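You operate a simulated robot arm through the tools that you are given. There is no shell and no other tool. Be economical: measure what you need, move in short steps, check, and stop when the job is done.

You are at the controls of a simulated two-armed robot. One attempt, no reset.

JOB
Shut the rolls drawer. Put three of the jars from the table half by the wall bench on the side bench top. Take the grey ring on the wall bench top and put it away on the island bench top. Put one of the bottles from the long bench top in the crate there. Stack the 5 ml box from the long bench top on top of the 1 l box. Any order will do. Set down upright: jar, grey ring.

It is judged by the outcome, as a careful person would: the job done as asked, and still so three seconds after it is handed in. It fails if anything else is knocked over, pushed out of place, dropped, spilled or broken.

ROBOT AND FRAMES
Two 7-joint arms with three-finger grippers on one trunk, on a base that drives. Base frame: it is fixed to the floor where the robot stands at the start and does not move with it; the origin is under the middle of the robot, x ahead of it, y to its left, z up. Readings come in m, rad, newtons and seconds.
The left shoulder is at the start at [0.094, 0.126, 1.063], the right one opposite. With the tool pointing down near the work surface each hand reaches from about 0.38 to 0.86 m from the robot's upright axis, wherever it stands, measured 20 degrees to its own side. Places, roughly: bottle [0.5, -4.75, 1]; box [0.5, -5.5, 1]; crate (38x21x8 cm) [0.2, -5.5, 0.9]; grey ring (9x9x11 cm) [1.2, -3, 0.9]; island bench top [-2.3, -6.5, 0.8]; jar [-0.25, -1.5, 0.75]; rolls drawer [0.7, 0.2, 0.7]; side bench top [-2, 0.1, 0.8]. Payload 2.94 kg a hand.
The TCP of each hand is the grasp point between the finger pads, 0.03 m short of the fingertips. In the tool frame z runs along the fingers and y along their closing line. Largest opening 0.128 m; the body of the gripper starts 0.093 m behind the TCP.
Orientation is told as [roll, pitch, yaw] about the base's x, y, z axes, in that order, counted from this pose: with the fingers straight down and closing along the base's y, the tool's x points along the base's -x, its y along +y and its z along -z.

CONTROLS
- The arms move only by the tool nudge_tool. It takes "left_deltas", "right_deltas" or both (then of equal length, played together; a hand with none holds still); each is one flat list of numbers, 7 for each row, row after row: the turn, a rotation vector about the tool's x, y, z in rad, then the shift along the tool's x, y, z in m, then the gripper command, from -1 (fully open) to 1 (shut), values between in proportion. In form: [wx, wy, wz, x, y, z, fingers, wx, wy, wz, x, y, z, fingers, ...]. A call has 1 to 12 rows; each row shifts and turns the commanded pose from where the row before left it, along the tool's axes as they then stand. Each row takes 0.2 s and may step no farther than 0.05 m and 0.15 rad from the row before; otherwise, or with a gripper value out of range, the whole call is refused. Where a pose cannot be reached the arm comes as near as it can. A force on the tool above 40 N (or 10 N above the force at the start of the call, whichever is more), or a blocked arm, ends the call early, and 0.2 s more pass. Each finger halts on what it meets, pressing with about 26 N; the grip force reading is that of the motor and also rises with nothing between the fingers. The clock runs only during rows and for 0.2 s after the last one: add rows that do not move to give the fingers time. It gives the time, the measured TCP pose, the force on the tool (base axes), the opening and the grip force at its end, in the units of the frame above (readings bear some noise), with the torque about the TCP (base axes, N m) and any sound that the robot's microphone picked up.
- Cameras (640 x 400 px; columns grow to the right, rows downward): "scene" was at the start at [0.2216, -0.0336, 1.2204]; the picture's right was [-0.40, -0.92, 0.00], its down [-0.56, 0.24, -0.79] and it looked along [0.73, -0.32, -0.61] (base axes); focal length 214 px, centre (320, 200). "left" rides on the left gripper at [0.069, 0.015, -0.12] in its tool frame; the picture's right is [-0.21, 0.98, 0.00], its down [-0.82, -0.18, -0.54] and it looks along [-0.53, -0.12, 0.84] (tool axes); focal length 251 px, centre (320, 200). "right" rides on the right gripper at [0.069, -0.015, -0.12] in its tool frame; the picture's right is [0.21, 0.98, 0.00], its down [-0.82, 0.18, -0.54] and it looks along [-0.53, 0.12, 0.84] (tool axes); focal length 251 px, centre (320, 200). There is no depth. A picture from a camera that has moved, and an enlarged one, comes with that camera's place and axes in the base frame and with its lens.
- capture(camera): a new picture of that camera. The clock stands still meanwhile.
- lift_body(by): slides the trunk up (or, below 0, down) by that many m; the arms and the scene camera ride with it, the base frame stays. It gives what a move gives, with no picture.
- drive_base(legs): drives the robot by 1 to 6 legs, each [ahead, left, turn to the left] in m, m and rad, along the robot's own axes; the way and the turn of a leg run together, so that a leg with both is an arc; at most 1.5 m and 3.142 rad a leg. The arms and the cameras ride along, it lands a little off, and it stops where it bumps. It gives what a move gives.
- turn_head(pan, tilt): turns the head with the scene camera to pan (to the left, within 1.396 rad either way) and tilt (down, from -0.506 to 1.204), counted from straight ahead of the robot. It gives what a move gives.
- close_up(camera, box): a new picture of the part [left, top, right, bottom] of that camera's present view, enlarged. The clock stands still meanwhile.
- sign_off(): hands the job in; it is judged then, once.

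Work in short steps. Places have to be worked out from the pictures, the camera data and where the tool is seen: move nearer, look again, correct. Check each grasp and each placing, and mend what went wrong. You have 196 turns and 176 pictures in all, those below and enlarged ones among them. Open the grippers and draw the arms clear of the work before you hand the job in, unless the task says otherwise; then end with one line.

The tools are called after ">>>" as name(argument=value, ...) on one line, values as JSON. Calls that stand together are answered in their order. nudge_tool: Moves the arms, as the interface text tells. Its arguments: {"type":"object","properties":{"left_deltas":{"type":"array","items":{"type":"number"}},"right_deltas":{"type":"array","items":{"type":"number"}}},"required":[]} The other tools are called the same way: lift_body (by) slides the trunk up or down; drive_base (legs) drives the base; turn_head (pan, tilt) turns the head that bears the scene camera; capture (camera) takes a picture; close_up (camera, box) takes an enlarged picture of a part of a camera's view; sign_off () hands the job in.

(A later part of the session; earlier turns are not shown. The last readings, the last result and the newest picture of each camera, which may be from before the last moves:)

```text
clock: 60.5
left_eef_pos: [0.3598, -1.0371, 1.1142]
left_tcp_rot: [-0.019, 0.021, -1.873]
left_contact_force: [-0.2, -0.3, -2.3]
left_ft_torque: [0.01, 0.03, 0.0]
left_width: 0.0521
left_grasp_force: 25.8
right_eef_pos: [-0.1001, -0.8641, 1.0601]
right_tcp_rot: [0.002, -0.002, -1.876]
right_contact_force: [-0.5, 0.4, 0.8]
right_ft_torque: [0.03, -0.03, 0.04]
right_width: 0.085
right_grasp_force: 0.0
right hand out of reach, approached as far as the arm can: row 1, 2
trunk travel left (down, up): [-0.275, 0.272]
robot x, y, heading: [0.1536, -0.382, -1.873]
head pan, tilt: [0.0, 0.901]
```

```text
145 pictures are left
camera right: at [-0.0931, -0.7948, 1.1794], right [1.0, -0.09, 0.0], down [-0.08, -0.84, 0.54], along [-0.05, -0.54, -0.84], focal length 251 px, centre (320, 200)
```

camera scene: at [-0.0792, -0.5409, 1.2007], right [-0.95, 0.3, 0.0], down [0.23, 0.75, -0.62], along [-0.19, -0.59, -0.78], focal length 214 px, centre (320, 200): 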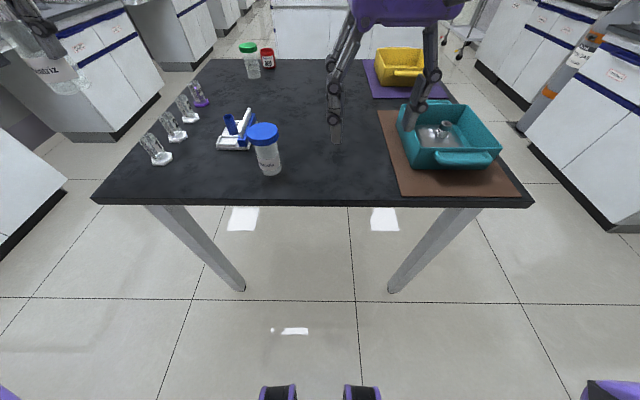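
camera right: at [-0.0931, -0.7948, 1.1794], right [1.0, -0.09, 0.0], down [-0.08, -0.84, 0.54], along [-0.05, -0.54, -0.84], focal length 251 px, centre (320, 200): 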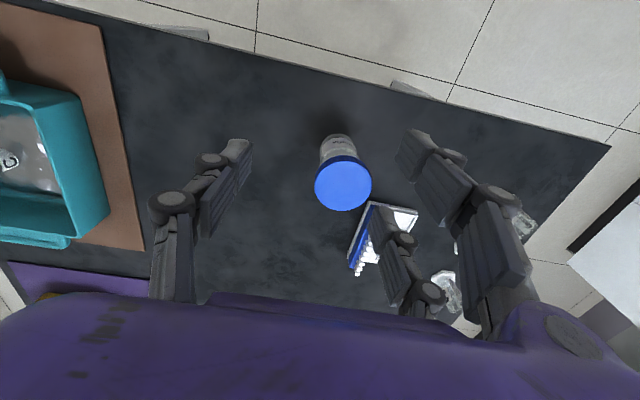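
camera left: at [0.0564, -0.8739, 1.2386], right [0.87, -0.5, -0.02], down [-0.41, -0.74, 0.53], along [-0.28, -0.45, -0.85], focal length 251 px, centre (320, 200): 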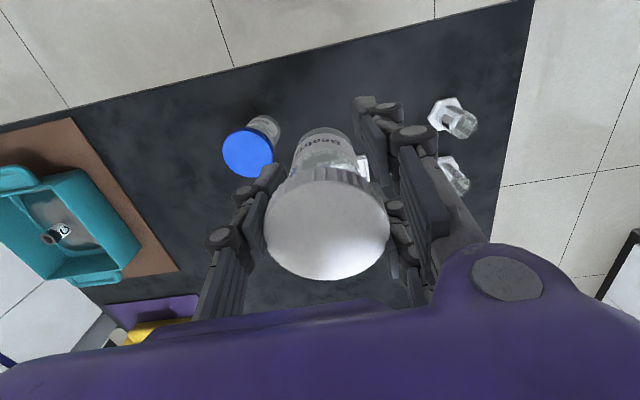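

It is again limited near the midline; blue would be only 0.06 m right of centre. I shift the base a further 0.14 m left.

>>> drive_base(legs=[[0, 0.14, 0]])

>>> nudge_tool(right_deltas=[0, 0, 0, 0, -0.045, 0, -0.33, 0, 0, 0, 0, -0.045, 0, -0.33, 0, 0, 0, -0.0, -0.02, 0, -0.33])

>>> capture(camera="right")

```text
clock: 62.4
left_eef_pos: [0.4929, -1.0784, 1.1147]
left_tcp_rot: [-0.017, 0.021, -1.872]
left_contact_force: [0.6, -0.2, -0.9]
left_ft_torque: [0.04, 0.01, -0.01]
left_width: 0.0521
left_grasp_force: 26.1
right_eef_pos: [0.0333, -0.9048, 1.0609]
right_tcp_rot: [0.003, -0.002, -1.878]
right_contact_force: [0.9, -0.4, -1.0]
right_ft_torque: [-0.02, -0.01, -0.02]
right_width: 0.0849
right_grasp_force: 0.0
trunk travel left (down, up): [-0.275, 0.272]
robot x, y, heading: [0.2833, -0.4256, -1.871]
head pan, tilt: [0.0, 0.901]
```

```text
clock: 63.2
left_eef_pos: [0.492, -1.0783, 1.1156]
left_tcp_rot: [-0.017, 0.021, -1.875]
left_contact_force: [0.7, 0.2, -1.7]
left_ft_torque: [-0.03, 0.01, -0.01]
left_width: 0.0518
left_grasp_force: 26.7
right_eef_pos: [-0.0714, -0.8717, 1.0583]
right_tcp_rot: [0.003, -0.002, -1.877]
right_contact_force: [-0.1, 0.9, 0.1]
right_ft_torque: [-0.03, -0.02, -0.02]
right_width: 0.085
right_grasp_force: 0.1
trunk travel left (down, up): [-0.275, 0.272]
robot x, y, heading: [0.2838, -0.4256, -1.873]
head pan, tilt: [0.0, 0.901]
```

```text
144 pictures are left
camera right: at [-0.0653, -0.8027, 1.1772], right [1.0, -0.09, 0.0], down [-0.08, -0.84, 0.54], along [-0.05, -0.54, -0.84], focal length 251 px, centre (320, 200)
```

right: 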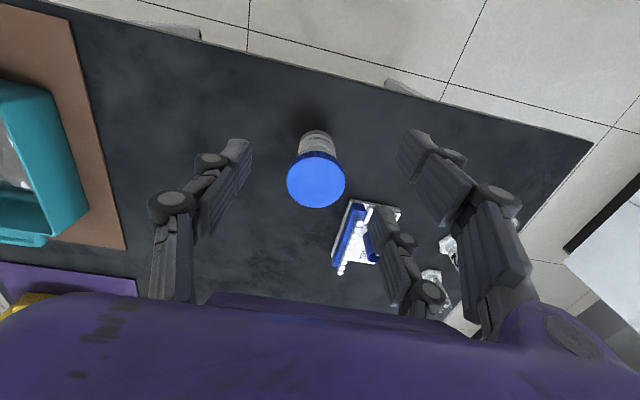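

Aligned: 0.05 m more forward, then descend and grip the blue jar.

>>> nudge_tool(right_deltas=[0, 0, 0, -0.049, 0.006, 0, -0.33, 0, 0, 0, 0, 0, 0.045, -0.33, 0, 0, 0, 0, 0, 0.045, -0.33, 0, 0, 0, 0, 0, 0.045, -0.33])

>>> capture(camera="right")

```text
clock: 64.2
left_eef_pos: [0.4914, -1.0788, 1.1149]
left_tcp_rot: [-0.018, 0.02, -1.872]
left_contact_force: [-0.7, 0.1, -1.0]
left_ft_torque: [0.04, -0.05, 0.0]
left_width: 0.0521
left_grasp_force: 26.1
right_eef_pos: [-0.0812, -0.9247, 0.9209]
right_tcp_rot: [0.003, -0.002, -1.877]
right_contact_force: [-0.7, -0.3, 0.3]
right_ft_torque: [-0.01, -0.01, 0.03]
right_width: 0.0851
right_grasp_force: 0.1
trunk travel left (down, up): [-0.275, 0.272]
robot x, y, heading: [0.2857, -0.4248, -1.871]
head pan, tilt: [0.0, 0.901]
```

```text
143 pictures are left
camera right: at [-0.0735, -0.8557, 1.0402], right [1.0, -0.09, 0.0], down [-0.08, -0.84, 0.54], along [-0.05, -0.54, -0.84], focal length 251 px, centre (320, 200)
```

right: 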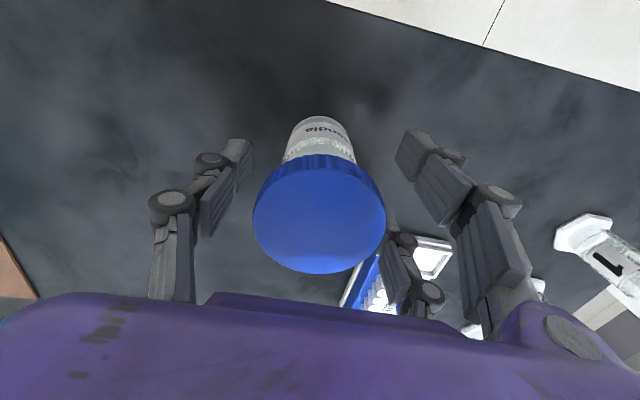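

Centred. I grip and lift.

>>> nudge_tool(right_deltas=[0, 0, 0, 0, 0, 0, 1, 0, 0, 0, 0, 0, 0, 1, 0, 0, 0, 0, 0, 0, 1, 0, 0, 0, 0, 0, -0.03, 1, 0, 0, 0, 0, 0, -0.04, 1, 0, 0, 0, 0, 0, -0.04, 1, 0, 0, 0, 0, 0, -0.04, 1, 0, 0, 0, 0.03, 0, -0.03, 1, 0, 0, 0, 0.04, 0, 0, 1])

>>> capture(camera="scene")

```text
clock: 66.2
left_eef_pos: [0.491, -1.0762, 1.1152]
left_tcp_rot: [-0.018, 0.019, -1.873]
left_contact_force: [-0.3, 0.5, -0.5]
left_ft_torque: [-0.04, 0.0, -0.02]
left_width: 0.0522
left_grasp_force: 26.1
right_eef_pos: [-0.0604, -0.8549, 1.1086]
right_tcp_rot: [0.001, -0.002, -1.877]
right_contact_force: [-0.1, -0.2, -1.8]
right_ft_torque: [-0.01, 0.02, 0.0]
right_width: 0.0495
right_grasp_force: 25.6
trunk travel left (down, up): [-0.275, 0.272]
robot x, y, heading: [0.2807, -0.4259, -1.867]
head pan, tilt: [0.0, 0.901]
```

```text
142 pictures are left
camera scene: at [0.2186, -0.6325, 1.2008], right [-0.96, 0.3, 0.0], down [0.23, 0.75, -0.62], along [-0.18, -0.59, -0.78], focal length 214 px, centre (320, 200)
```

scene: 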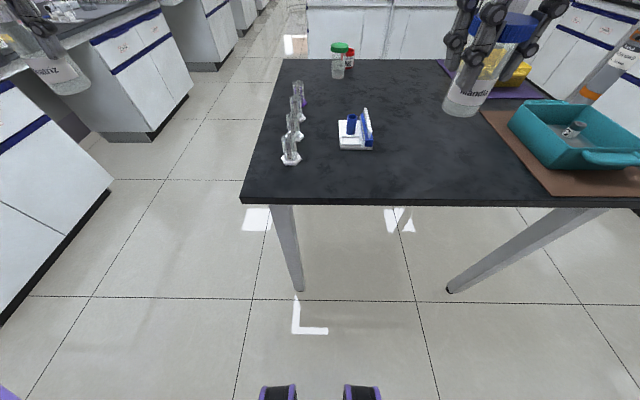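

Both jars are held. I turn right to face the side bench and drive partway, then look for a clear spot.

>>> drive_base(legs=[[0, 0.0, -1.565], [0.85, 0, 0]])

>>> turn_head(pan=0, tilt=0.5)

>>> capture(camera="scene")

```text
clock: 74.4
left_eef_pos: [-1.1697, -0.3758, 1.1148]
left_tcp_rot: [-0.017, 0.02, 2.825]
left_contact_force: [-0.3, -0.5, -1.7]
left_ft_torque: [-0.01, -0.01, -0.04]
left_width: 0.0519
left_grasp_force: 25.7
right_eef_pos: [-0.9393, 0.1743, 1.1075]
right_tcp_rot: [0.002, 0.0, 2.822]
right_contact_force: [-0.8, 0.6, -2.0]
right_ft_torque: [-0.02, -0.04, -0.04]
right_width: 0.0494
right_grasp_force: 26.1
trunk travel left (down, up): [-0.275, 0.272]
robot x, y, heading: [-0.5156, -0.1776, 2.825]
head pan, tilt: [0.0, 0.901]
```

```text
clock: 75.3
left_eef_pos: [-1.1687, -0.3756, 1.1148]
left_tcp_rot: [-0.019, 0.02, 2.825]
left_contact_force: [0.2, 0.1, -0.9]
left_ft_torque: [0.0, 0.01, 0.04]
left_width: 0.0519
left_grasp_force: 26.2
right_eef_pos: [-0.939, 0.175, 1.108]
right_tcp_rot: [0.005, -0.001, 2.821]
right_contact_force: [0.9, -0.4, -1.9]
right_ft_torque: [-0.01, -0.01, 0.01]
right_width: 0.0491
right_grasp_force: 26.0
trunk travel left (down, up): [-0.275, 0.272]
robot x, y, heading: [-0.5127, -0.1796, 2.831]
head pan, tilt: [0.0, 0.499]
```

```text
141 pictures are left
camera scene: at [-0.737, -0.1032, 1.2344], right [0.31, 0.95, 0.0], down [0.46, -0.15, -0.88], along [-0.83, 0.27, -0.48], focal length 214 px, centre (320, 200)
```

scene: 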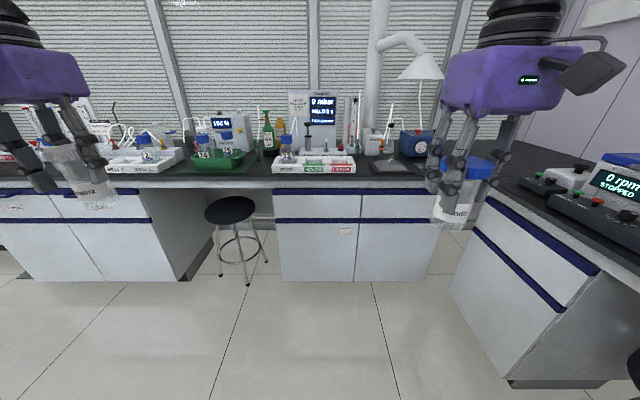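

Close-up of the bench top to pick free spots.

>>> close_up(camera="scene", box=[100, 90, 480, 210])

```text
1.68 times, centred on (290, 150) of scene
camera zoom: at [-0.737, -0.1032, 1.2344], right [0.31, 0.95, 0.0], down [0.46, -0.15, -0.88], along [-0.83, 0.27, -0.48], focal length 361 px, centre (370, 284)
```

zoom: 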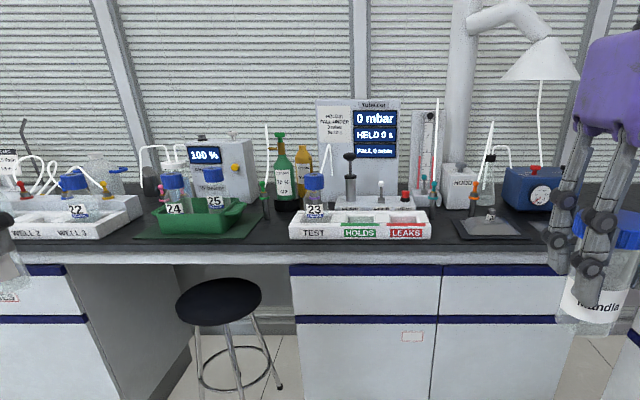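

The front strip is narrow; I drive closer and look down for a good spot.

>>> drive_base(legs=[[0.35, 0, 0.02]])

>>> turn_head(pan=0, tilt=0.75)

>>> capture(camera="scene")

```text
clock: 77.5
left_eef_pos: [-1.4935, -0.2893, 1.1151]
left_tcp_rot: [-0.016, 0.021, 2.849]
left_contact_force: [-0.6, 0.3, -1.7]
left_ft_torque: [-0.01, -0.02, 0.0]
left_width: 0.0518
left_grasp_force: 26.2
right_eef_pos: [-1.2768, 0.2668, 1.1089]
right_tcp_rot: [0.004, -0.003, 2.845]
right_contact_force: [0.3, -0.1, -1.1]
right_ft_torque: [0.0, -0.03, 0.02]
right_width: 0.0488
right_grasp_force: 25.9
trunk travel left (down, up): [-0.275, 0.272]
robot x, y, heading: [-0.8421, -0.0737, 2.852]
head pan, tilt: [0.0, 0.499]
```

```text
clock: 78.3
left_eef_pos: [-1.4923, -0.2896, 1.1159]
left_tcp_rot: [-0.018, 0.022, 2.851]
left_contact_force: [-0.2, -0.4, -1.8]
left_ft_torque: [0.0, -0.02, 0.01]
left_width: 0.0519
left_grasp_force: 25.8
right_eef_pos: [-1.2768, 0.266, 1.109]
right_tcp_rot: [0.004, -0.003, 2.846]
right_contact_force: [0.2, -0.2, -0.6]
right_ft_torque: [-0.02, 0.0, -0.05]
right_width: 0.0492
right_grasp_force: 26.1
trunk travel left (down, up): [-0.275, 0.272]
robot x, y, heading: [-0.8445, -0.0766, 2.85]
head pan, tilt: [0.0, 0.75]
```

```text
139 pictures are left
camera scene: at [-1.0596, -0.0088, 1.2126], right [0.29, 0.96, 0.0], down [0.65, -0.19, -0.73], along [-0.7, 0.21, -0.68], focal length 214 px, centre (320, 200)
```

scene: 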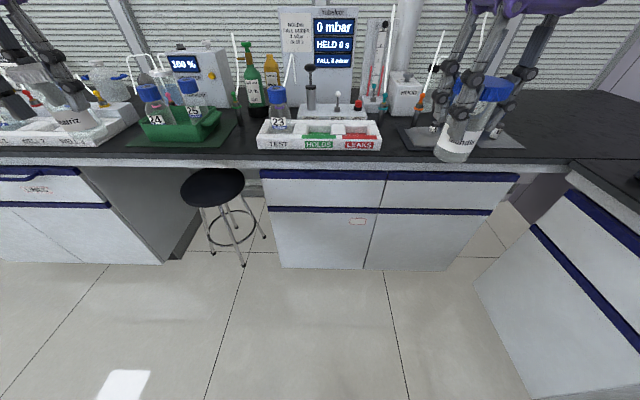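

>>> close_up(camera="scene", box=[110, 80, 430, 180])

>>> turn_head(pan=0.9, tilt=0.6)

>>> capture(camera="scene")

>>> turn_head(pan=-0.7, tilt=0.6)

>>> capture(camera="scene")

```text
2.00 times, centred on (270, 130) of scene
camera zoom: at [-1.0596, -0.0088, 1.2126], right [0.29, 0.96, 0.0], down [0.65, -0.19, -0.73], along [-0.7, 0.21, -0.68], focal length 429 px, centre (420, 340)
```

zoom: 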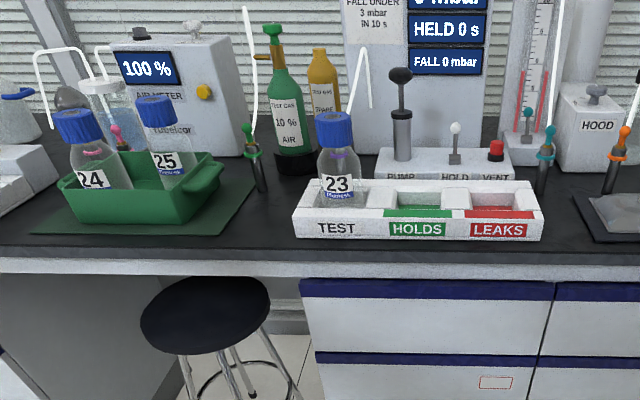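

```text
clock: 79.5
left_eef_pos: [-1.4918, -0.2896, 1.1157]
left_tcp_rot: [-0.019, 0.021, 2.849]
left_contact_force: [0.3, 0.4, -1.6]
left_ft_torque: [-0.02, 0.03, 0.01]
left_width: 0.052
left_grasp_force: 26.1
right_eef_pos: [-1.2763, 0.2662, 1.1076]
right_tcp_rot: [0.004, -0.002, 2.845]
right_contact_force: [0.0, 0.3, -1.6]
right_ft_torque: [-0.01, -0.01, 0.01]
right_width: 0.0491
right_grasp_force: 26.0
trunk travel left (down, up): [-0.275, 0.272]
robot x, y, heading: [-0.8406, -0.0741, 2.846]
head pan, tilt: [0.901, 0.6]
```

```text
137 pictures are left
camera scene: at [-1.0527, -0.0829, 1.2254], right [-0.57, 0.82, 0.0], down [0.46, 0.32, -0.82], along [-0.68, -0.47, -0.57], focal length 214 px, centre (320, 200)
```

scene: 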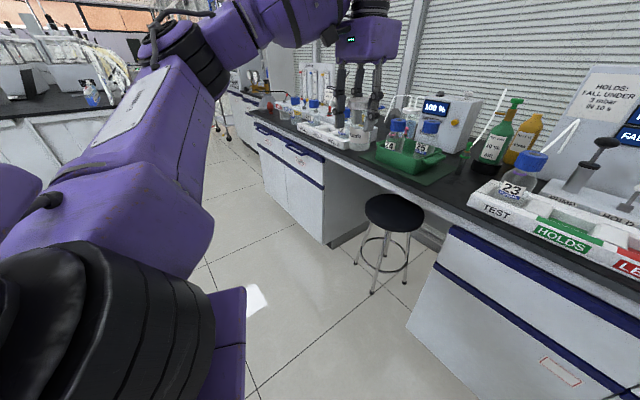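

```text
clock: 81.2
left_eef_pos: [-1.4931, -0.2913, 1.1145]
left_tcp_rot: [-0.016, 0.022, 2.85]
left_contact_force: [-0.3, -0.1, -2.6]
left_ft_torque: [0.04, -0.01, 0.02]
left_width: 0.0521
left_grasp_force: 25.5
right_eef_pos: [-1.2766, 0.266, 1.1087]
right_tcp_rot: [0.004, -0.002, 2.847]
right_contact_force: [0.0, 0.5, -1.0]
right_ft_torque: [0.0, 0.01, -0.02]
right_width: 0.049
right_grasp_force: 25.7
trunk travel left (down, up): [-0.275, 0.272]
robot x, y, heading: [-0.8429, -0.0724, 2.851]
head pan, tilt: [-0.7, 0.6]
```

```text
136 pictures are left
camera scene: at [-1.0288, 0.0414, 1.2254], right [0.84, 0.55, 0.0], down [0.31, -0.47, -0.83], along [-0.45, 0.69, -0.56], focal length 214 px, centre (320, 200)
```

scene: 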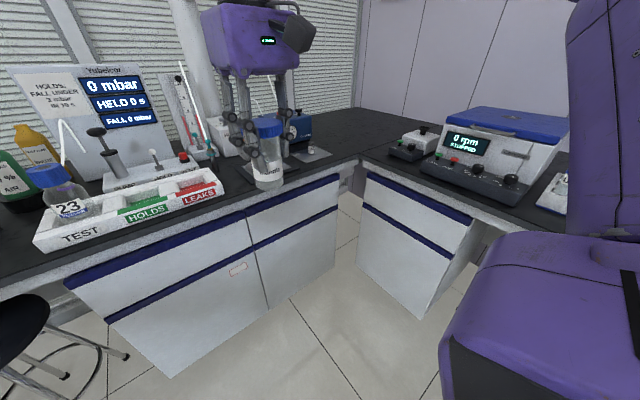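

>>> close_up(camera="scene", box=[270, 90, 430, 190])

```text
4.00 times, centred on (350, 140) of scene
camera zoom: at [-1.0288, 0.0414, 1.2254], right [0.84, 0.55, 0.0], down [0.31, -0.47, -0.83], along [-0.45, 0.69, -0.56], focal length 858 px, centre (200, 440)
```

zoom: 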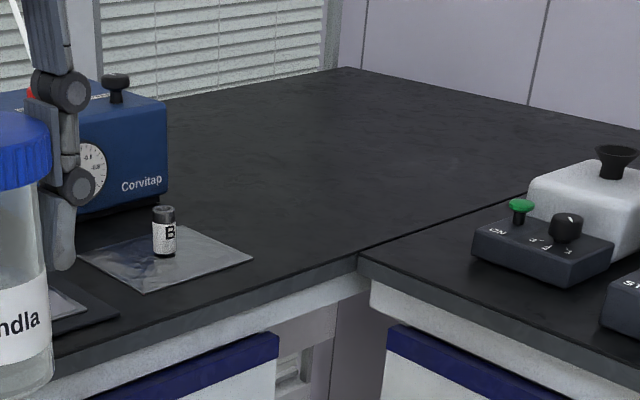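

A seam shows that the empty corner belongs to the side bench, so that is a roomy spot near (-1.52, 0.95). I pull the left hand in, then drive diagonally toward the corner.

>>> nudge_tool(left_deltas=[0, 0, 0, 0.022, -0.038, 0, 1, 0, 0, 0, 0.022, -0.038, 0, 1, 0, 0, 0, 0.022, -0.038, 0, 1, 0, 0, 0, 0.022, -0.038, 0, 1, 0, 0, 0, 0.022, -0.038, 0, 1])

>>> drive_base(legs=[[0.32, -0.3, 0], [0, 0, -0.35]])

>>> turn_head(pan=-0.3, tilt=0.75)

>>> capture(camera="scene")

>>> capture(camera="right")

```text
clock: 82.4
left_eef_pos: [-1.3302, -0.137, 1.123]
left_tcp_rot: [-0.019, 0.022, 2.851]
left_contact_force: [0.0, 0.4, -1.3]
left_ft_torque: [-0.03, -0.01, -0.02]
left_width: 0.0516
left_grasp_force: 25.7
right_eef_pos: [-1.2773, 0.2673, 1.1081]
right_tcp_rot: [0.004, -0.003, 2.846]
right_contact_force: [0.0, -0.3, -1.8]
right_ft_torque: [-0.01, 0.02, -0.01]
right_width: 0.049
right_grasp_force: 25.7
trunk travel left (down, up): [-0.275, 0.272]
robot x, y, heading: [-0.8438, -0.0704, 2.85]
head pan, tilt: [-0.7, 0.6]
```

```text
clock: 86.6
left_eef_pos: [-1.5412, 0.4028, 1.1234]
left_tcp_rot: [-0.018, 0.02, 2.502]
left_contact_force: [-0.6, 0.3, -1.2]
left_ft_torque: [-0.01, 0.03, 0.01]
left_width: 0.0518
left_grasp_force: 25.9
right_eef_pos: [-1.3518, 0.7629, 1.1081]
right_tcp_rot: [0.004, -0.001, 2.498]
right_contact_force: [-0.3, -0.3, -1.5]
right_ft_torque: [0.01, 0.02, 0.02]
right_width: 0.0489
right_grasp_force: 26.8
trunk travel left (down, up): [-0.275, 0.272]
robot x, y, heading: [-1.0603, 0.296, 2.502]
head pan, tilt: [-0.7, 0.6]
```

```text
clock: 87.5
left_eef_pos: [-1.5405, 0.4024, 1.1226]
left_tcp_rot: [-0.018, 0.021, 2.501]
left_contact_force: [0.0, -0.7, -1.6]
left_ft_torque: [0.01, -0.01, 0.01]
left_width: 0.0519
left_grasp_force: 25.8
right_eef_pos: [-1.3503, 0.7627, 1.1085]
right_tcp_rot: [0.003, 0.0, 2.498]
right_contact_force: [-0.1, 0.7, -0.6]
right_ft_torque: [0.01, 0.01, -0.01]
right_width: 0.0487
right_grasp_force: 25.9
trunk travel left (down, up): [-0.275, 0.272]
robot x, y, heading: [-1.0621, 0.2958, 2.502]
head pan, tilt: [-0.3, 0.75]
```

```text
134 pictures are left
camera scene: at [-1.2235, 0.4477, 1.2125], right [0.81, 0.59, 0.0], down [0.4, -0.55, -0.73], along [-0.43, 0.59, -0.68], focal length 214 px, centre (320, 200)
```

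scene: 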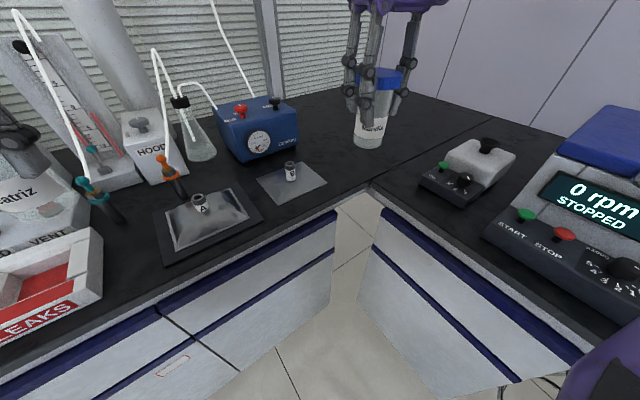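

```text
133 pictures are left
camera right: at [-1.285, 0.7324, 1.2271], right [-0.41, -0.91, 0.0], down [-0.76, 0.35, 0.54], along [-0.5, 0.22, -0.84], focal length 251 px, centre (320, 200)
```

right: 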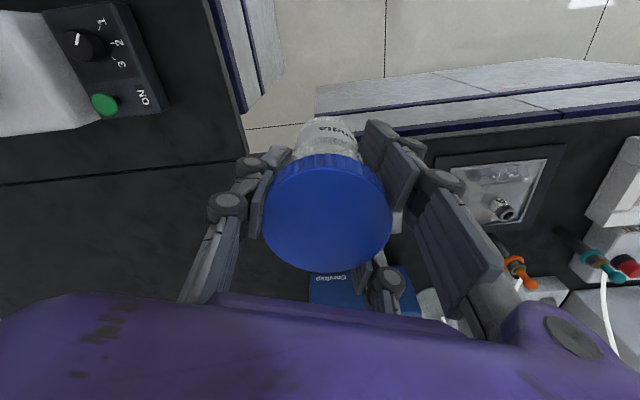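

Inner corner is at (-1.37, 0.865) and the bench top at z≈0.87. I nudge the base a little nearer, then carry the blue jar over (-1.50, 1.03).

>>> drive_base(legs=[[0.075, -0.03, 0]])

>>> nudge_tool(right_deltas=[0, 0, 0, -0.0412, -0.019, 0, 1, 0, 0, 0, -0.0412, -0.019, 0, 1, 0, 0, 0, -0.0412, -0.019, 0, 1, 0, 0, 0, -0.0412, -0.019, 0, 1, 0, 0, 0, -0.0412, -0.019, 0, 1, 0, 0, 0, 0, 0, 0.04, 1, 0, 0, 0, 0, 0, 0.04, 1, 0, 0, 0, 0, 0, 0.04, 1])

>>> capture(camera="scene")

>>> capture(camera="right")

```text
clock: 88.5
left_eef_pos: [-1.583, 0.4712, 1.1229]
left_tcp_rot: [-0.018, 0.02, 2.501]
left_contact_force: [0.3, 1.1, -0.9]
left_ft_torque: [-0.02, -0.02, -0.01]
left_width: 0.0517
left_grasp_force: 25.9
right_eef_pos: [-1.3924, 0.8318, 1.1076]
right_tcp_rot: [0.005, -0.002, 2.498]
right_contact_force: [1.0, 0.1, -1.5]
right_ft_torque: [0.01, -0.02, 0.02]
right_width: 0.049
right_grasp_force: 26.1
trunk travel left (down, up): [-0.275, 0.272]
robot x, y, heading: [-1.1005, 0.3645, 2.498]
head pan, tilt: [-0.3, 0.75]
```

```text
clock: 90.3
left_eef_pos: [-1.5839, 0.4709, 1.1223]
left_tcp_rot: [-0.018, 0.02, 2.5]
left_contact_force: [0.2, 0.8, -1.9]
left_ft_torque: [-0.04, -0.02, -0.01]
left_width: 0.0518
left_grasp_force: 26.0
right_eef_pos: [-1.4545, 1.0171, 0.9798]
right_tcp_rot: [0.004, -0.002, 2.498]
right_contact_force: [-0.9, -0.4, -1.8]
right_ft_torque: [-0.07, -0.01, 0.03]
right_width: 0.0486
right_grasp_force: 25.8
right hand out of reach, approached as far as the arm can: row 4, 5
trunk travel left (down, up): [-0.275, 0.272]
robot x, y, heading: [-1.1037, 0.3637, 2.503]
head pan, tilt: [-0.3, 0.75]
```

```text
132 pictures are left
camera scene: at [-1.2658, 0.5168, 1.2124], right [0.81, 0.59, 0.0], down [0.4, -0.55, -0.73], along [-0.43, 0.59, -0.68], focal length 214 px, centre (320, 200)
```

scene: 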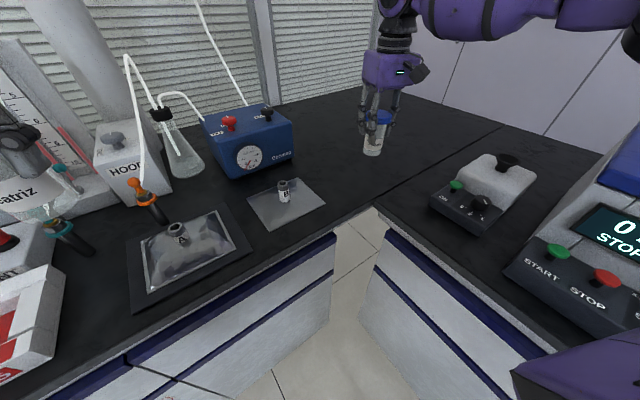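

```text
131 pictures are left
camera right: at [-1.3875, 0.9862, 1.0988], right [-0.42, -0.91, 0.0], down [-0.76, 0.35, 0.54], along [-0.49, 0.22, -0.84], focal length 251 px, centre (320, 200)
```

right: 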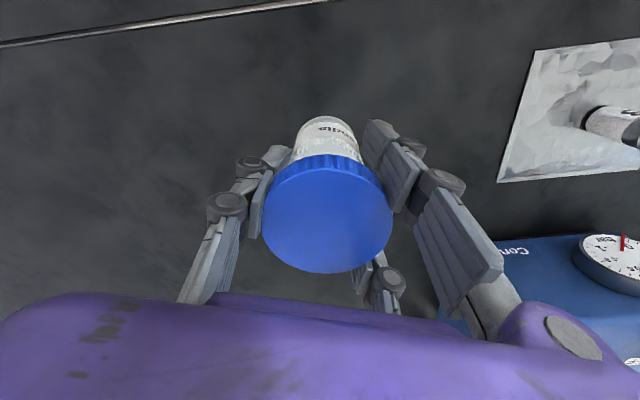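

The right hand stopped at (-1.455, 1.017), which is a fine spot, 0.12 m from the seam. I lower gently, watching force.

>>> nudge_tool(right_deltas=[0, 0, 0, 0, 0, 0.03, 1, 0, 0, 0, 0, 0, 0.012, 1, 0, 0, 0, 0, 0, 0, 1])

>>> capture(camera="scene")

```text
clock: 91.2
left_eef_pos: [-1.5836, 0.4715, 1.1223]
left_tcp_rot: [-0.019, 0.02, 2.498]
left_contact_force: [-0.1, 0.1, -0.8]
left_ft_torque: [-0.03, -0.03, 0.0]
left_width: 0.0518
left_grasp_force: 26.1
right_eef_pos: [-1.4536, 1.0174, 0.9378]
right_tcp_rot: [0.004, -0.002, 2.497]
right_contact_force: [0.0, 0.6, -0.5]
right_ft_torque: [0.01, -0.03, -0.01]
right_width: 0.0489
right_grasp_force: 26.5
trunk travel left (down, up): [-0.275, 0.272]
robot x, y, heading: [-1.0997, 0.3654, 2.508]
head pan, tilt: [-0.3, 0.75]
```

```text
130 pictures are left
camera scene: at [-1.2654, 0.5162, 1.2125], right [0.81, 0.59, 0.0], down [0.4, -0.55, -0.73], along [-0.43, 0.59, -0.68], focal length 214 px, centre (320, 200)
```

scene: 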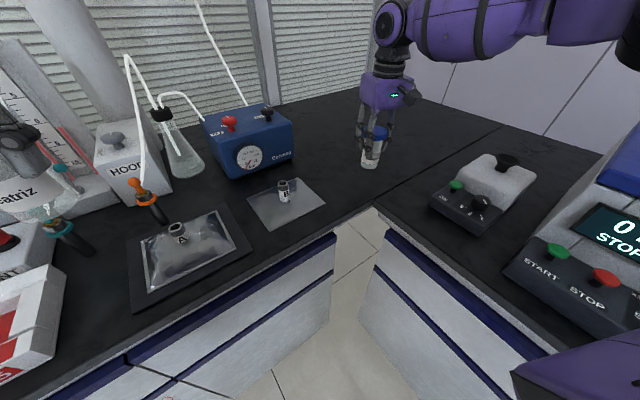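

>>> nudge_tool(right_deltas=[0, 0, 0, 0, 0, 0.005, 1, 0, 0, 0, 0, 0, 0.0, 1])

>>> nudge_tool(right_deltas=[0, 0, 0, 0, 0, 0.005, 1, 0, 0, 0, 0, 0, 0.0, 1])

>>> nudge_tool(right_deltas=[0, 0, 0, 0, 0, 0.004, 1, 0, 0, 0, 0, 0, 0.0, 1])

```text
clock: 91.8
left_eef_pos: [-1.5834, 0.4724, 1.1227]
left_tcp_rot: [-0.016, 0.019, 2.499]
left_contact_force: [0.3, 0.2, -1.9]
left_ft_torque: [-0.01, -0.01, 0.03]
left_width: 0.0516
left_grasp_force: 25.5
right_eef_pos: [-1.4536, 1.017, 0.9343]
right_tcp_rot: [0.003, -0.003, 2.497]
right_contact_force: [0.6, -0.5, -1.2]
right_ft_torque: [0.0, -0.01, -0.01]
right_width: 0.0486
right_grasp_force: 25.5
trunk travel left (down, up): [-0.275, 0.272]
robot x, y, heading: [-1.1036, 0.3632, 2.499]
head pan, tilt: [-0.3, 0.75]
```

```text
clock: 92.3
left_eef_pos: [-1.5822, 0.4707, 1.1232]
left_tcp_rot: [-0.018, 0.021, 2.499]
left_contact_force: [-0.7, 0.2, -1.7]
left_ft_torque: [0.02, 0.0, 0.01]
left_width: 0.0518
left_grasp_force: 25.9
right_eef_pos: [-1.4566, 1.0165, 0.9285]
right_tcp_rot: [0.004, -0.001, 2.495]
right_contact_force: [0.0, -0.2, -0.6]
right_ft_torque: [0.0, 0.02, 0.0]
right_width: 0.0485
right_grasp_force: 25.6
trunk travel left (down, up): [-0.275, 0.272]
robot x, y, heading: [-1.1009, 0.363, 2.505]
head pan, tilt: [-0.3, 0.75]
```

```text
clock: 93.0
left_eef_pos: [-1.5834, 0.4704, 1.1229]
left_tcp_rot: [-0.018, 0.021, 2.5]
left_contact_force: [0.6, -0.2, -0.7]
left_ft_torque: [0.01, -0.06, 0.01]
left_width: 0.0519
left_grasp_force: 26.2
right_eef_pos: [-1.4549, 1.0162, 0.9245]
right_tcp_rot: [0.004, -0.002, 2.498]
right_contact_force: [-0.3, -0.1, -1.2]
right_ft_torque: [0.0, 0.02, -0.02]
right_width: 0.0486
right_grasp_force: 26.0
trunk travel left (down, up): [-0.275, 0.272]
robot x, y, heading: [-1.0993, 0.3656, 2.506]
head pan, tilt: [-0.3, 0.75]
```

>>> nudge_tool(right_deltas=[0, 0, 0, 0, 0, 0.004, 1, 0, 0, 0, 0, 0, 0.0, 1])

>>> nudge_tool(right_deltas=[0, 0, 0, 0, 0, 0.004, 1, 0, 0, 0, 0, 0, 0.0, 1])

>>> close_up(camera="scene", box=[310, 80, 430, 180])

```text
clock: 93.5
left_eef_pos: [-1.5839, 0.4711, 1.1237]
left_tcp_rot: [-0.017, 0.022, 2.498]
left_contact_force: [0.1, -0.6, -1.9]
left_ft_torque: [0.02, -0.02, 0.03]
left_width: 0.0519
left_grasp_force: 26.3
right_eef_pos: [-1.4535, 1.0155, 0.9213]
right_tcp_rot: [0.003, -0.003, 2.499]
right_contact_force: [-0.3, 0.8, 3.3]
right_ft_torque: [0.16, -0.03, 0.02]
right_width: 0.0484
right_grasp_force: 25.8
trunk travel left (down, up): [-0.275, 0.272]
robot x, y, heading: [-1.1005, 0.3622, 2.502]
head pan, tilt: [-0.3, 0.75]
```

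```text
clock: 94.2
left_eef_pos: [-1.5832, 0.4692, 1.1239]
left_tcp_rot: [-0.017, 0.019, 2.502]
left_contact_force: [0.1, 0.5, -1.3]
left_ft_torque: [0.02, -0.01, 0.01]
left_width: 0.0515
left_grasp_force: 26.2
right_eef_pos: [-1.4554, 1.0144, 0.9202]
right_tcp_rot: [0.005, -0.007, 2.498]
right_contact_force: [-1.8, 0.6, 19.4]
right_ft_torque: [0.28, -0.1, 0.06]
right_width: 0.049
right_grasp_force: 26.2
trunk travel left (down, up): [-0.275, 0.272]
robot x, y, heading: [-1.1033, 0.3626, 2.502]
head pan, tilt: [-0.3, 0.75]
```

```text
4.00 times, centred on (370, 130) of scene
camera zoom: at [-1.2648, 0.5144, 1.2129], right [0.81, 0.59, 0.0], down [0.4, -0.55, -0.73], along [-0.43, 0.59, -0.68], focal length 858 px, centre (120, 480)
```

zoom: 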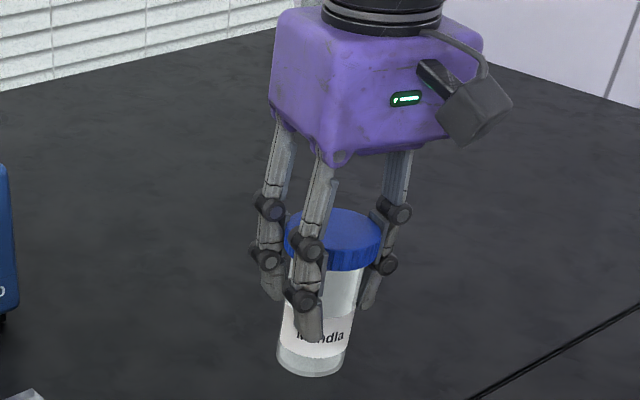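

The jar touches down at TCP z of about 0.921, so the bench is the same height as the table. I release and rise.

>>> nudge_tool(right_deltas=[0, 0, 0, 0, 0, -0.002, 0.1, 0, 0, 0, 0, 0, 0, -0.4, 0, 0, 0, 0, 0, 0, -0.4, 0, 0, 0, 0, 0, -0.03, -0.4, 0, 0, 0, 0, 0, -0.05, -0.4, 0, 0, 0, 0, 0, -0.05, -0.4, 0, 0, 0, 0, 0, -0.05, -0.4])

>>> capture(camera="scene")

>>> capture(camera="left")

```text
clock: 95.8
left_eef_pos: [-1.5842, 0.4755, 1.1225]
left_tcp_rot: [-0.015, 0.023, 2.501]
left_contact_force: [1.0, 2.5, -0.7]
left_ft_torque: [-0.18, -0.03, -0.01]
left_width: 0.0518
left_grasp_force: 25.4
right_eef_pos: [-1.4546, 1.0212, 1.0985]
right_tcp_rot: [-0.001, 0.0, 2.493]
right_contact_force: [-1.6, -1.6, 4.0]
right_ft_torque: [0.1, -0.04, 0.02]
right_width: 0.0901
right_grasp_force: 0.6
trunk travel left (down, up): [-0.275, 0.272]
robot x, y, heading: [-1.1035, 0.3649, 2.504]
head pan, tilt: [-0.3, 0.75]
```

```text
128 pictures are left
camera scene: at [-1.2685, 0.5191, 1.2132], right [0.79, 0.61, 0.0], down [0.41, -0.54, -0.74], along [-0.45, 0.59, -0.67], focal length 214 px, centre (320, 200)
```

scene: 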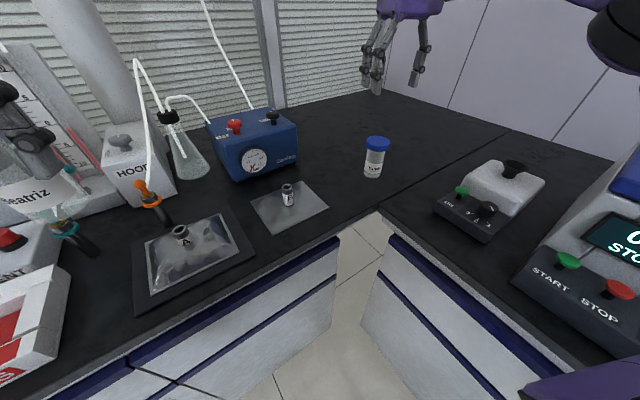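

```text
127 pictures are left
camera left: at [-1.5421, 0.4221, 1.244], right [-0.76, -0.65, -0.02], down [-0.56, 0.64, 0.52], along [-0.33, 0.41, -0.85], focal length 251 px, centre (320, 200)
```

left: 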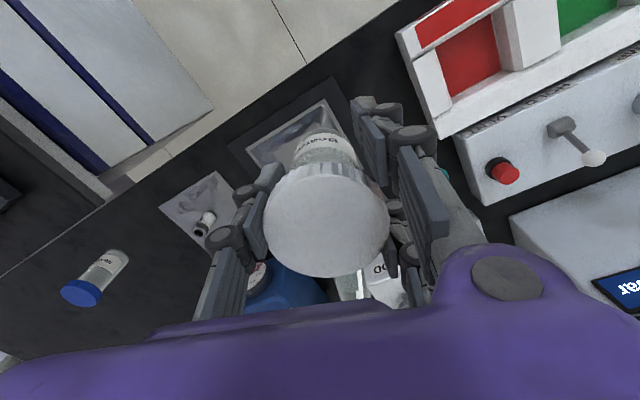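

Blue jar placed upright. For the white one, I pull the right hand back, raise the trunk for clearance, and turn right in place.

>>> nudge_tool(right_deltas=[0, 0, 0, 0.05, 0, 0, -0.4, 0, 0, 0, 0.05, 0, 0, -0.4, 0, 0, 0, 0.05, 0, 0, -0.4, 0, 0, 0, 0.05, 0, 0, -0.4])

>>> lift_body(by=0.12)

>>> drive_base(legs=[[0, 0, -0.5]])

>>> turn_head(pan=0.2, tilt=0.8)

>>> capture(camera="scene")

>>> capture(camera="left")

```text
clock: 96.8
left_eef_pos: [-1.5816, 0.4723, 1.1238]
left_tcp_rot: [-0.017, 0.017, 2.499]
left_contact_force: [1.3, 0.1, -0.8]
left_ft_torque: [-0.01, 0.0, -0.02]
left_width: 0.0516
left_grasp_force: 25.9
right_eef_pos: [-1.2935, 0.8935, 1.0966]
right_tcp_rot: [0.005, -0.002, 2.494]
right_contact_force: [1.1, -0.3, 0.2]
right_ft_torque: [0.01, 0.03, 0.04]
right_width: 0.0897
right_grasp_force: 0.0
trunk travel left (down, up): [-0.275, 0.272]
robot x, y, heading: [-1.1026, 0.3615, 2.498]
head pan, tilt: [-0.3, 0.75]
```

```text
clock: 98.2
left_eef_pos: [-1.5823, 0.4709, 1.2428]
left_tcp_rot: [-0.016, 0.023, 2.5]
left_contact_force: [-0.7, -0.4, -0.9]
left_ft_torque: [-0.01, 0.01, 0.02]
left_width: 0.0519
left_grasp_force: 25.9
right_eef_pos: [-1.2938, 0.8941, 1.2185]
right_tcp_rot: [0.003, -0.002, 2.498]
right_contact_force: [-0.4, 0.1, 0.3]
right_ft_torque: [-0.03, -0.01, -0.01]
right_width: 0.0896
right_grasp_force: 0.0
trunk travel left (down, up): [-0.395, 0.152]
robot x, y, heading: [-1.102, 0.3601, 2.503]
head pan, tilt: [-0.3, 0.75]
```

```text
clock: 100.1
left_eef_pos: [-1.4721, 0.6886, 1.2427]
left_tcp_rot: [-0.018, 0.019, 2.0]
left_contact_force: [0.1, 0.7, -0.9]
left_ft_torque: [0.01, -0.03, 0.0]
left_width: 0.052
left_grasp_force: 26.1
right_eef_pos: [-1.0162, 0.9228, 1.2197]
right_tcp_rot: [0.003, -0.001, 1.998]
right_contact_force: [0.0, -0.3, -0.2]
right_ft_torque: [0.0, 0.03, 0.02]
right_width: 0.0896
right_grasp_force: 0.1
trunk travel left (down, up): [-0.395, 0.152]
robot x, y, heading: [-1.1002, 0.3643, 2.0]
head pan, tilt: [-0.3, 0.75]
```

```text
clock: 101.0
left_eef_pos: [-1.4721, 0.6877, 1.2437]
left_tcp_rot: [-0.017, 0.02, 2.002]
left_contact_force: [0.4, 0.2, -0.8]
left_ft_torque: [0.03, -0.01, -0.02]
left_width: 0.0516
left_grasp_force: 26.2
right_eef_pos: [-1.0158, 0.9216, 1.2186]
right_tcp_rot: [0.004, 0.0, 1.998]
right_contact_force: [0.5, 0.5, -0.3]
right_ft_torque: [0.0, -0.05, 0.01]
right_width: 0.0896
right_grasp_force: 0.0
trunk travel left (down, up): [-0.395, 0.152]
robot x, y, heading: [-1.1011, 0.3611, 2.003]
head pan, tilt: [0.201, 0.799]
```

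```text
126 pictures are left
camera scene: at [-1.197, 0.5313, 1.3277], right [0.81, 0.59, 0.0], down [0.42, -0.58, -0.7], along [-0.41, 0.56, -0.72], focal length 214 px, centre (320, 200)
```

scene: 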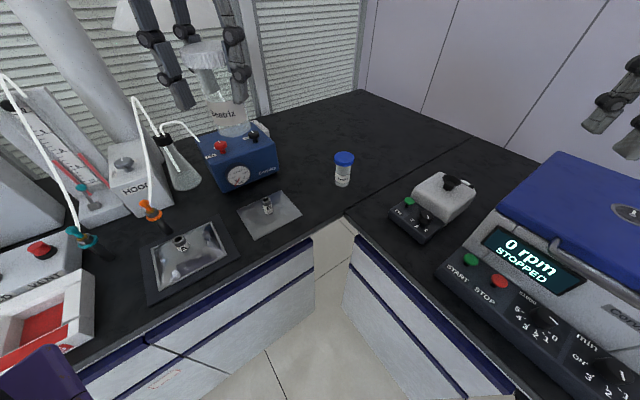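

```text
125 pictures are left
camera left: at [-1.4615, 0.6209, 1.3651], right [-0.98, -0.21, -0.02], down [-0.19, 0.83, 0.53], along [-0.09, 0.52, -0.85], focal length 251 px, centre (320, 200)
```

left: 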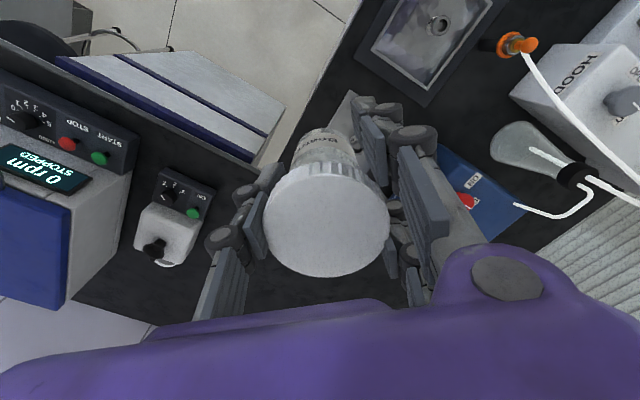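

I move the white jar over (-1.56, 0.94), between the blue jar and the blue gauge box.

>>> nudge_tool(left_deltas=[0, 0, 0, -0.044, -0.004, 0, 1, 0, 0, 0, -0.044, -0.004, 0, 1, 0, 0, 0, -0.044, -0.004, 0, 1, 0, 0, 0, -0.044, -0.004, 0, 1, 0, 0, 0, -0.044, -0.004, 0, 1, 0, 0, 0, -0.044, -0.004, 0, 1, 0, 0, 0, 0, 0, 0.05, 1, 0, 0, 0, 0, 0, 0.05, 1])

>>> capture(camera="scene")

>>> capture(camera="left")

```text
clock: 102.8
left_eef_pos: [-1.557, 0.9389, 1.1386]
left_tcp_rot: [-0.016, 0.019, 2.001]
left_contact_force: [-0.1, 0.0, -1.5]
left_ft_torque: [-0.01, -0.03, -0.01]
left_width: 0.0516
left_grasp_force: 26.3
right_eef_pos: [-1.0179, 0.9232, 1.2192]
right_tcp_rot: [0.003, -0.001, 1.999]
right_contact_force: [-0.4, 0.3, 0.5]
right_ft_torque: [-0.04, -0.01, 0.0]
right_width: 0.0893
right_grasp_force: 0.1
trunk travel left (down, up): [-0.395, 0.152]
robot x, y, heading: [-1.0979, 0.3626, 2.009]
head pan, tilt: [0.201, 0.799]
```

```text
124 pictures are left
camera scene: at [-1.1977, 0.532, 1.3275], right [0.81, 0.59, 0.0], down [0.42, -0.58, -0.7], along [-0.41, 0.56, -0.72], focal length 214 px, centre (320, 200)
```

scene: 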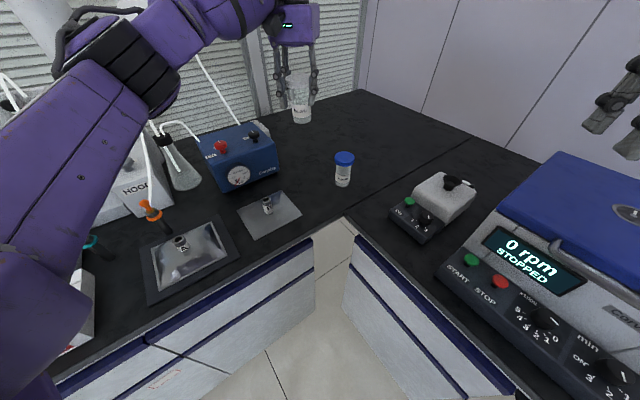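

```text
123 pictures are left
camera left: at [-1.5464, 0.8704, 1.2601], right [-0.98, -0.21, -0.02], down [-0.19, 0.83, 0.53], along [-0.09, 0.52, -0.85], focal length 251 px, centre (320, 200)
```

left: 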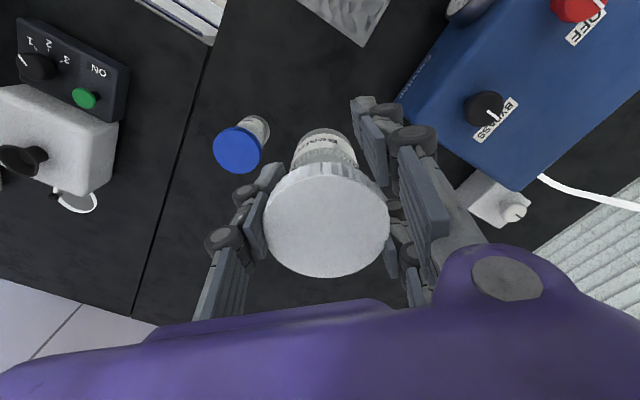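

Clear all round. I lower to near the bench, then in small steps.

>>> nudge_tool(left_deltas=[0, 0, 0, 0, 0, 0.05, 1, 0, 0, 0, 0, 0, 0.05, 1, 0, 0, 0, 0, 0, 0.05, 1, 0, 0, 0, 0, 0, 0.04, 1, 0, 0, 0, 0, 0, 0.015, 1, 0, 0, 0, 0, 0, 0, 1])

>>> nudge_tool(left_deltas=[0, 0, 0, 0, 0, 0.005, 1, 0, 0, 0, 0, 0, 0, 1])

>>> nudge_tool(left_deltas=[0, 0, 0, 0, 0, 0.004, 1, 0, 0, 0, 0, 0, 0, 1])

```text
clock: 104.2
left_eef_pos: [-1.5531, 0.9321, 0.9346]
left_tcp_rot: [-0.017, 0.019, 2.0]
left_contact_force: [0.4, 0.1, -1.6]
left_ft_torque: [0.0, 0.0, 0.01]
left_width: 0.0516
left_grasp_force: 25.8
right_eef_pos: [-1.0158, 0.9213, 1.2205]
right_tcp_rot: [0.007, -0.003, 1.999]
right_contact_force: [-0.3, -0.4, 0.0]
right_ft_torque: [0.0, 0.02, -0.02]
right_width: 0.0895
right_grasp_force: 0.1
trunk travel left (down, up): [-0.395, 0.152]
robot x, y, heading: [-1.1074, 0.3642, 2.002]
head pan, tilt: [0.201, 0.799]
```

```text
clock: 104.8
left_eef_pos: [-1.5527, 0.9306, 0.9302]
left_tcp_rot: [-0.019, 0.022, 2.001]
left_contact_force: [-1.5, 0.2, -1.1]
left_ft_torque: [-0.03, -0.01, 0.02]
left_width: 0.0518
left_grasp_force: 25.5
right_eef_pos: [-1.0162, 0.9214, 1.2198]
right_tcp_rot: [0.004, -0.003, 1.998]
right_contact_force: [0.1, -0.5, 0.9]
right_ft_torque: [0.04, 0.02, 0.03]
right_width: 0.0896
right_grasp_force: 0.0
trunk travel left (down, up): [-0.395, 0.152]
robot x, y, heading: [-1.1014, 0.3614, 2.0]
head pan, tilt: [0.201, 0.799]
```

```text
clock: 105.4
left_eef_pos: [-1.5511, 0.9328, 0.9252]
left_tcp_rot: [-0.017, 0.018, 2.0]
left_contact_force: [0.1, -0.9, 2.9]
left_ft_torque: [-0.12, -0.02, 0.03]
left_width: 0.0519
left_grasp_force: 26.2
right_eef_pos: [-1.0157, 0.9216, 1.2188]
right_tcp_rot: [0.003, -0.002, 1.998]
right_contact_force: [-0.6, 0.1, 0.3]
right_ft_torque: [-0.01, 0.0, 0.02]
right_width: 0.0897
right_grasp_force: 0.1
trunk travel left (down, up): [-0.395, 0.152]
robot x, y, heading: [-1.101, 0.364, 2.005]
head pan, tilt: [0.201, 0.799]
```

Contact at 0.925, as expected. One more millimetre, then release, rise and retract.

>>> nudge_tool(left_deltas=[0, 0, 0, 0, 0, 0.001, 1, 0, 0, 0, 0, 0, 0, 0, 0, 0, 0, 0, 0, 0, -0.3, 0, 0, 0, 0, 0, 0, -0.3, 0, 0, 0, 0, 0, -0.03, -0.3, 0, 0, 0, 0, 0, -0.05, -0.3, 0, 0, 0, 0, 0, -0.05, -0.3, 0, 0, 0, 0, 0, -0.05, -0.3, 0, 0, 0, 0, 0, -0.05, -0.3, 0, 0, 0, 0, 0, -0.05, -0.3, 0, 0, 0, 0.05, 0, 0, -0.3, 0, 0, 0, 0.05, 0, 0, -0.3])

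>>> capture(camera="scene")

```text
clock: 108.0
left_eef_pos: [-1.5188, 0.8457, 1.2059]
left_tcp_rot: [-0.018, 0.02, 2.002]
left_contact_force: [0.0, 0.6, 0.5]
left_ft_torque: [0.07, 0.03, 0.0]
left_width: 0.0831
left_grasp_force: 0.0
right_eef_pos: [-1.0173, 0.9198, 1.2203]
right_tcp_rot: [0.003, -0.004, 1.997]
right_contact_force: [-0.5, -0.6, -0.1]
right_ft_torque: [0.01, -0.01, 0.02]
right_width: 0.0899
right_grasp_force: 0.0
trunk travel left (down, up): [-0.395, 0.152]
robot x, y, heading: [-1.1052, 0.3627, 2.008]
head pan, tilt: [0.201, 0.799]
```

```text
122 pictures are left
camera scene: at [-1.1965, 0.5298, 1.3279], right [0.81, 0.59, 0.0], down [0.42, -0.58, -0.7], along [-0.41, 0.56, -0.72], focal length 214 px, centre (320, 200)
```

scene: 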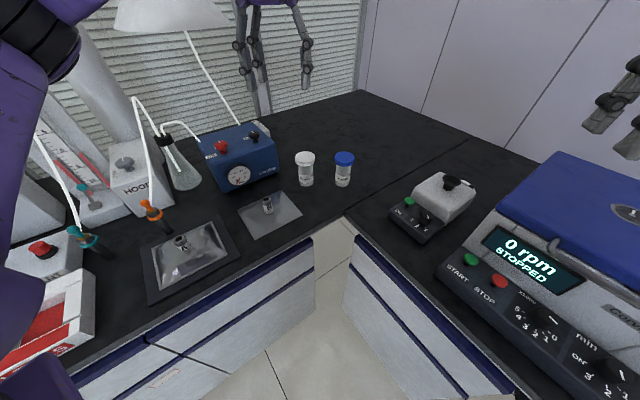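

Two jars are placed. For the green one I'll approach the table from its east side: back out, face west, drive along the aisle, then sidestep south.

>>> drive_base(legs=[[-0.5, 0, 0], [0, 0, 0.85], [-0.9, 0, 0], [-0.9, 0, 0]])

>>> turn_head(pan=1.2, tilt=0.6)

>>> capture(camera="scene")

```text
clock: 121.8
left_eef_pos: [0.1901, -0.6066, 1.2052]
left_tcp_rot: [-0.018, 0.02, 2.87]
left_contact_force: [0.6, 0.7, -0.7]
left_ft_torque: [-0.01, 0.0, 0.05]
left_width: 0.0832
left_grasp_force: 0.0
right_eef_pos: [0.4569, -0.1725, 1.219]
right_tcp_rot: [0.004, -0.003, 2.868]
right_contact_force: [0.4, 0.5, -0.2]
right_ft_torque: [-0.02, 0.0, 0.01]
right_width: 0.0897
right_grasp_force: 0.1
trunk travel left (down, up): [-0.395, 0.152]
robot x, y, heading: [0.826, -0.5985, 2.869]
head pan, tilt: [0.201, 0.799]
```

```text
clock: 123.0
left_eef_pos: [0.1888, -0.6077, 1.2059]
left_tcp_rot: [-0.018, 0.022, 2.869]
left_contact_force: [0.0, -0.1, 0.0]
left_ft_torque: [-0.01, -0.01, -0.03]
left_width: 0.0831
left_grasp_force: 0.0
right_eef_pos: [0.4583, -0.1722, 1.2201]
right_tcp_rot: [0.005, -0.002, 2.867]
right_contact_force: [-0.4, -0.4, -0.7]
right_ft_torque: [-0.02, -0.01, -0.01]
right_width: 0.0896
right_grasp_force: 0.1
trunk travel left (down, up): [-0.395, 0.152]
robot x, y, heading: [0.8274, -0.6015, 2.873]
head pan, tilt: [1.201, 0.6]
```

```text
121 pictures are left
camera scene: at [0.667, -0.6392, 1.3445], right [-0.8, 0.6, 0.0], down [0.34, 0.45, -0.82], along [-0.49, -0.66, -0.57], focal length 214 px, centre (320, 200)
```

scene: 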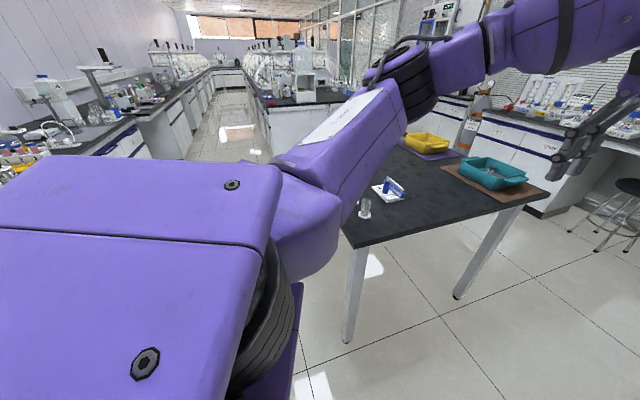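

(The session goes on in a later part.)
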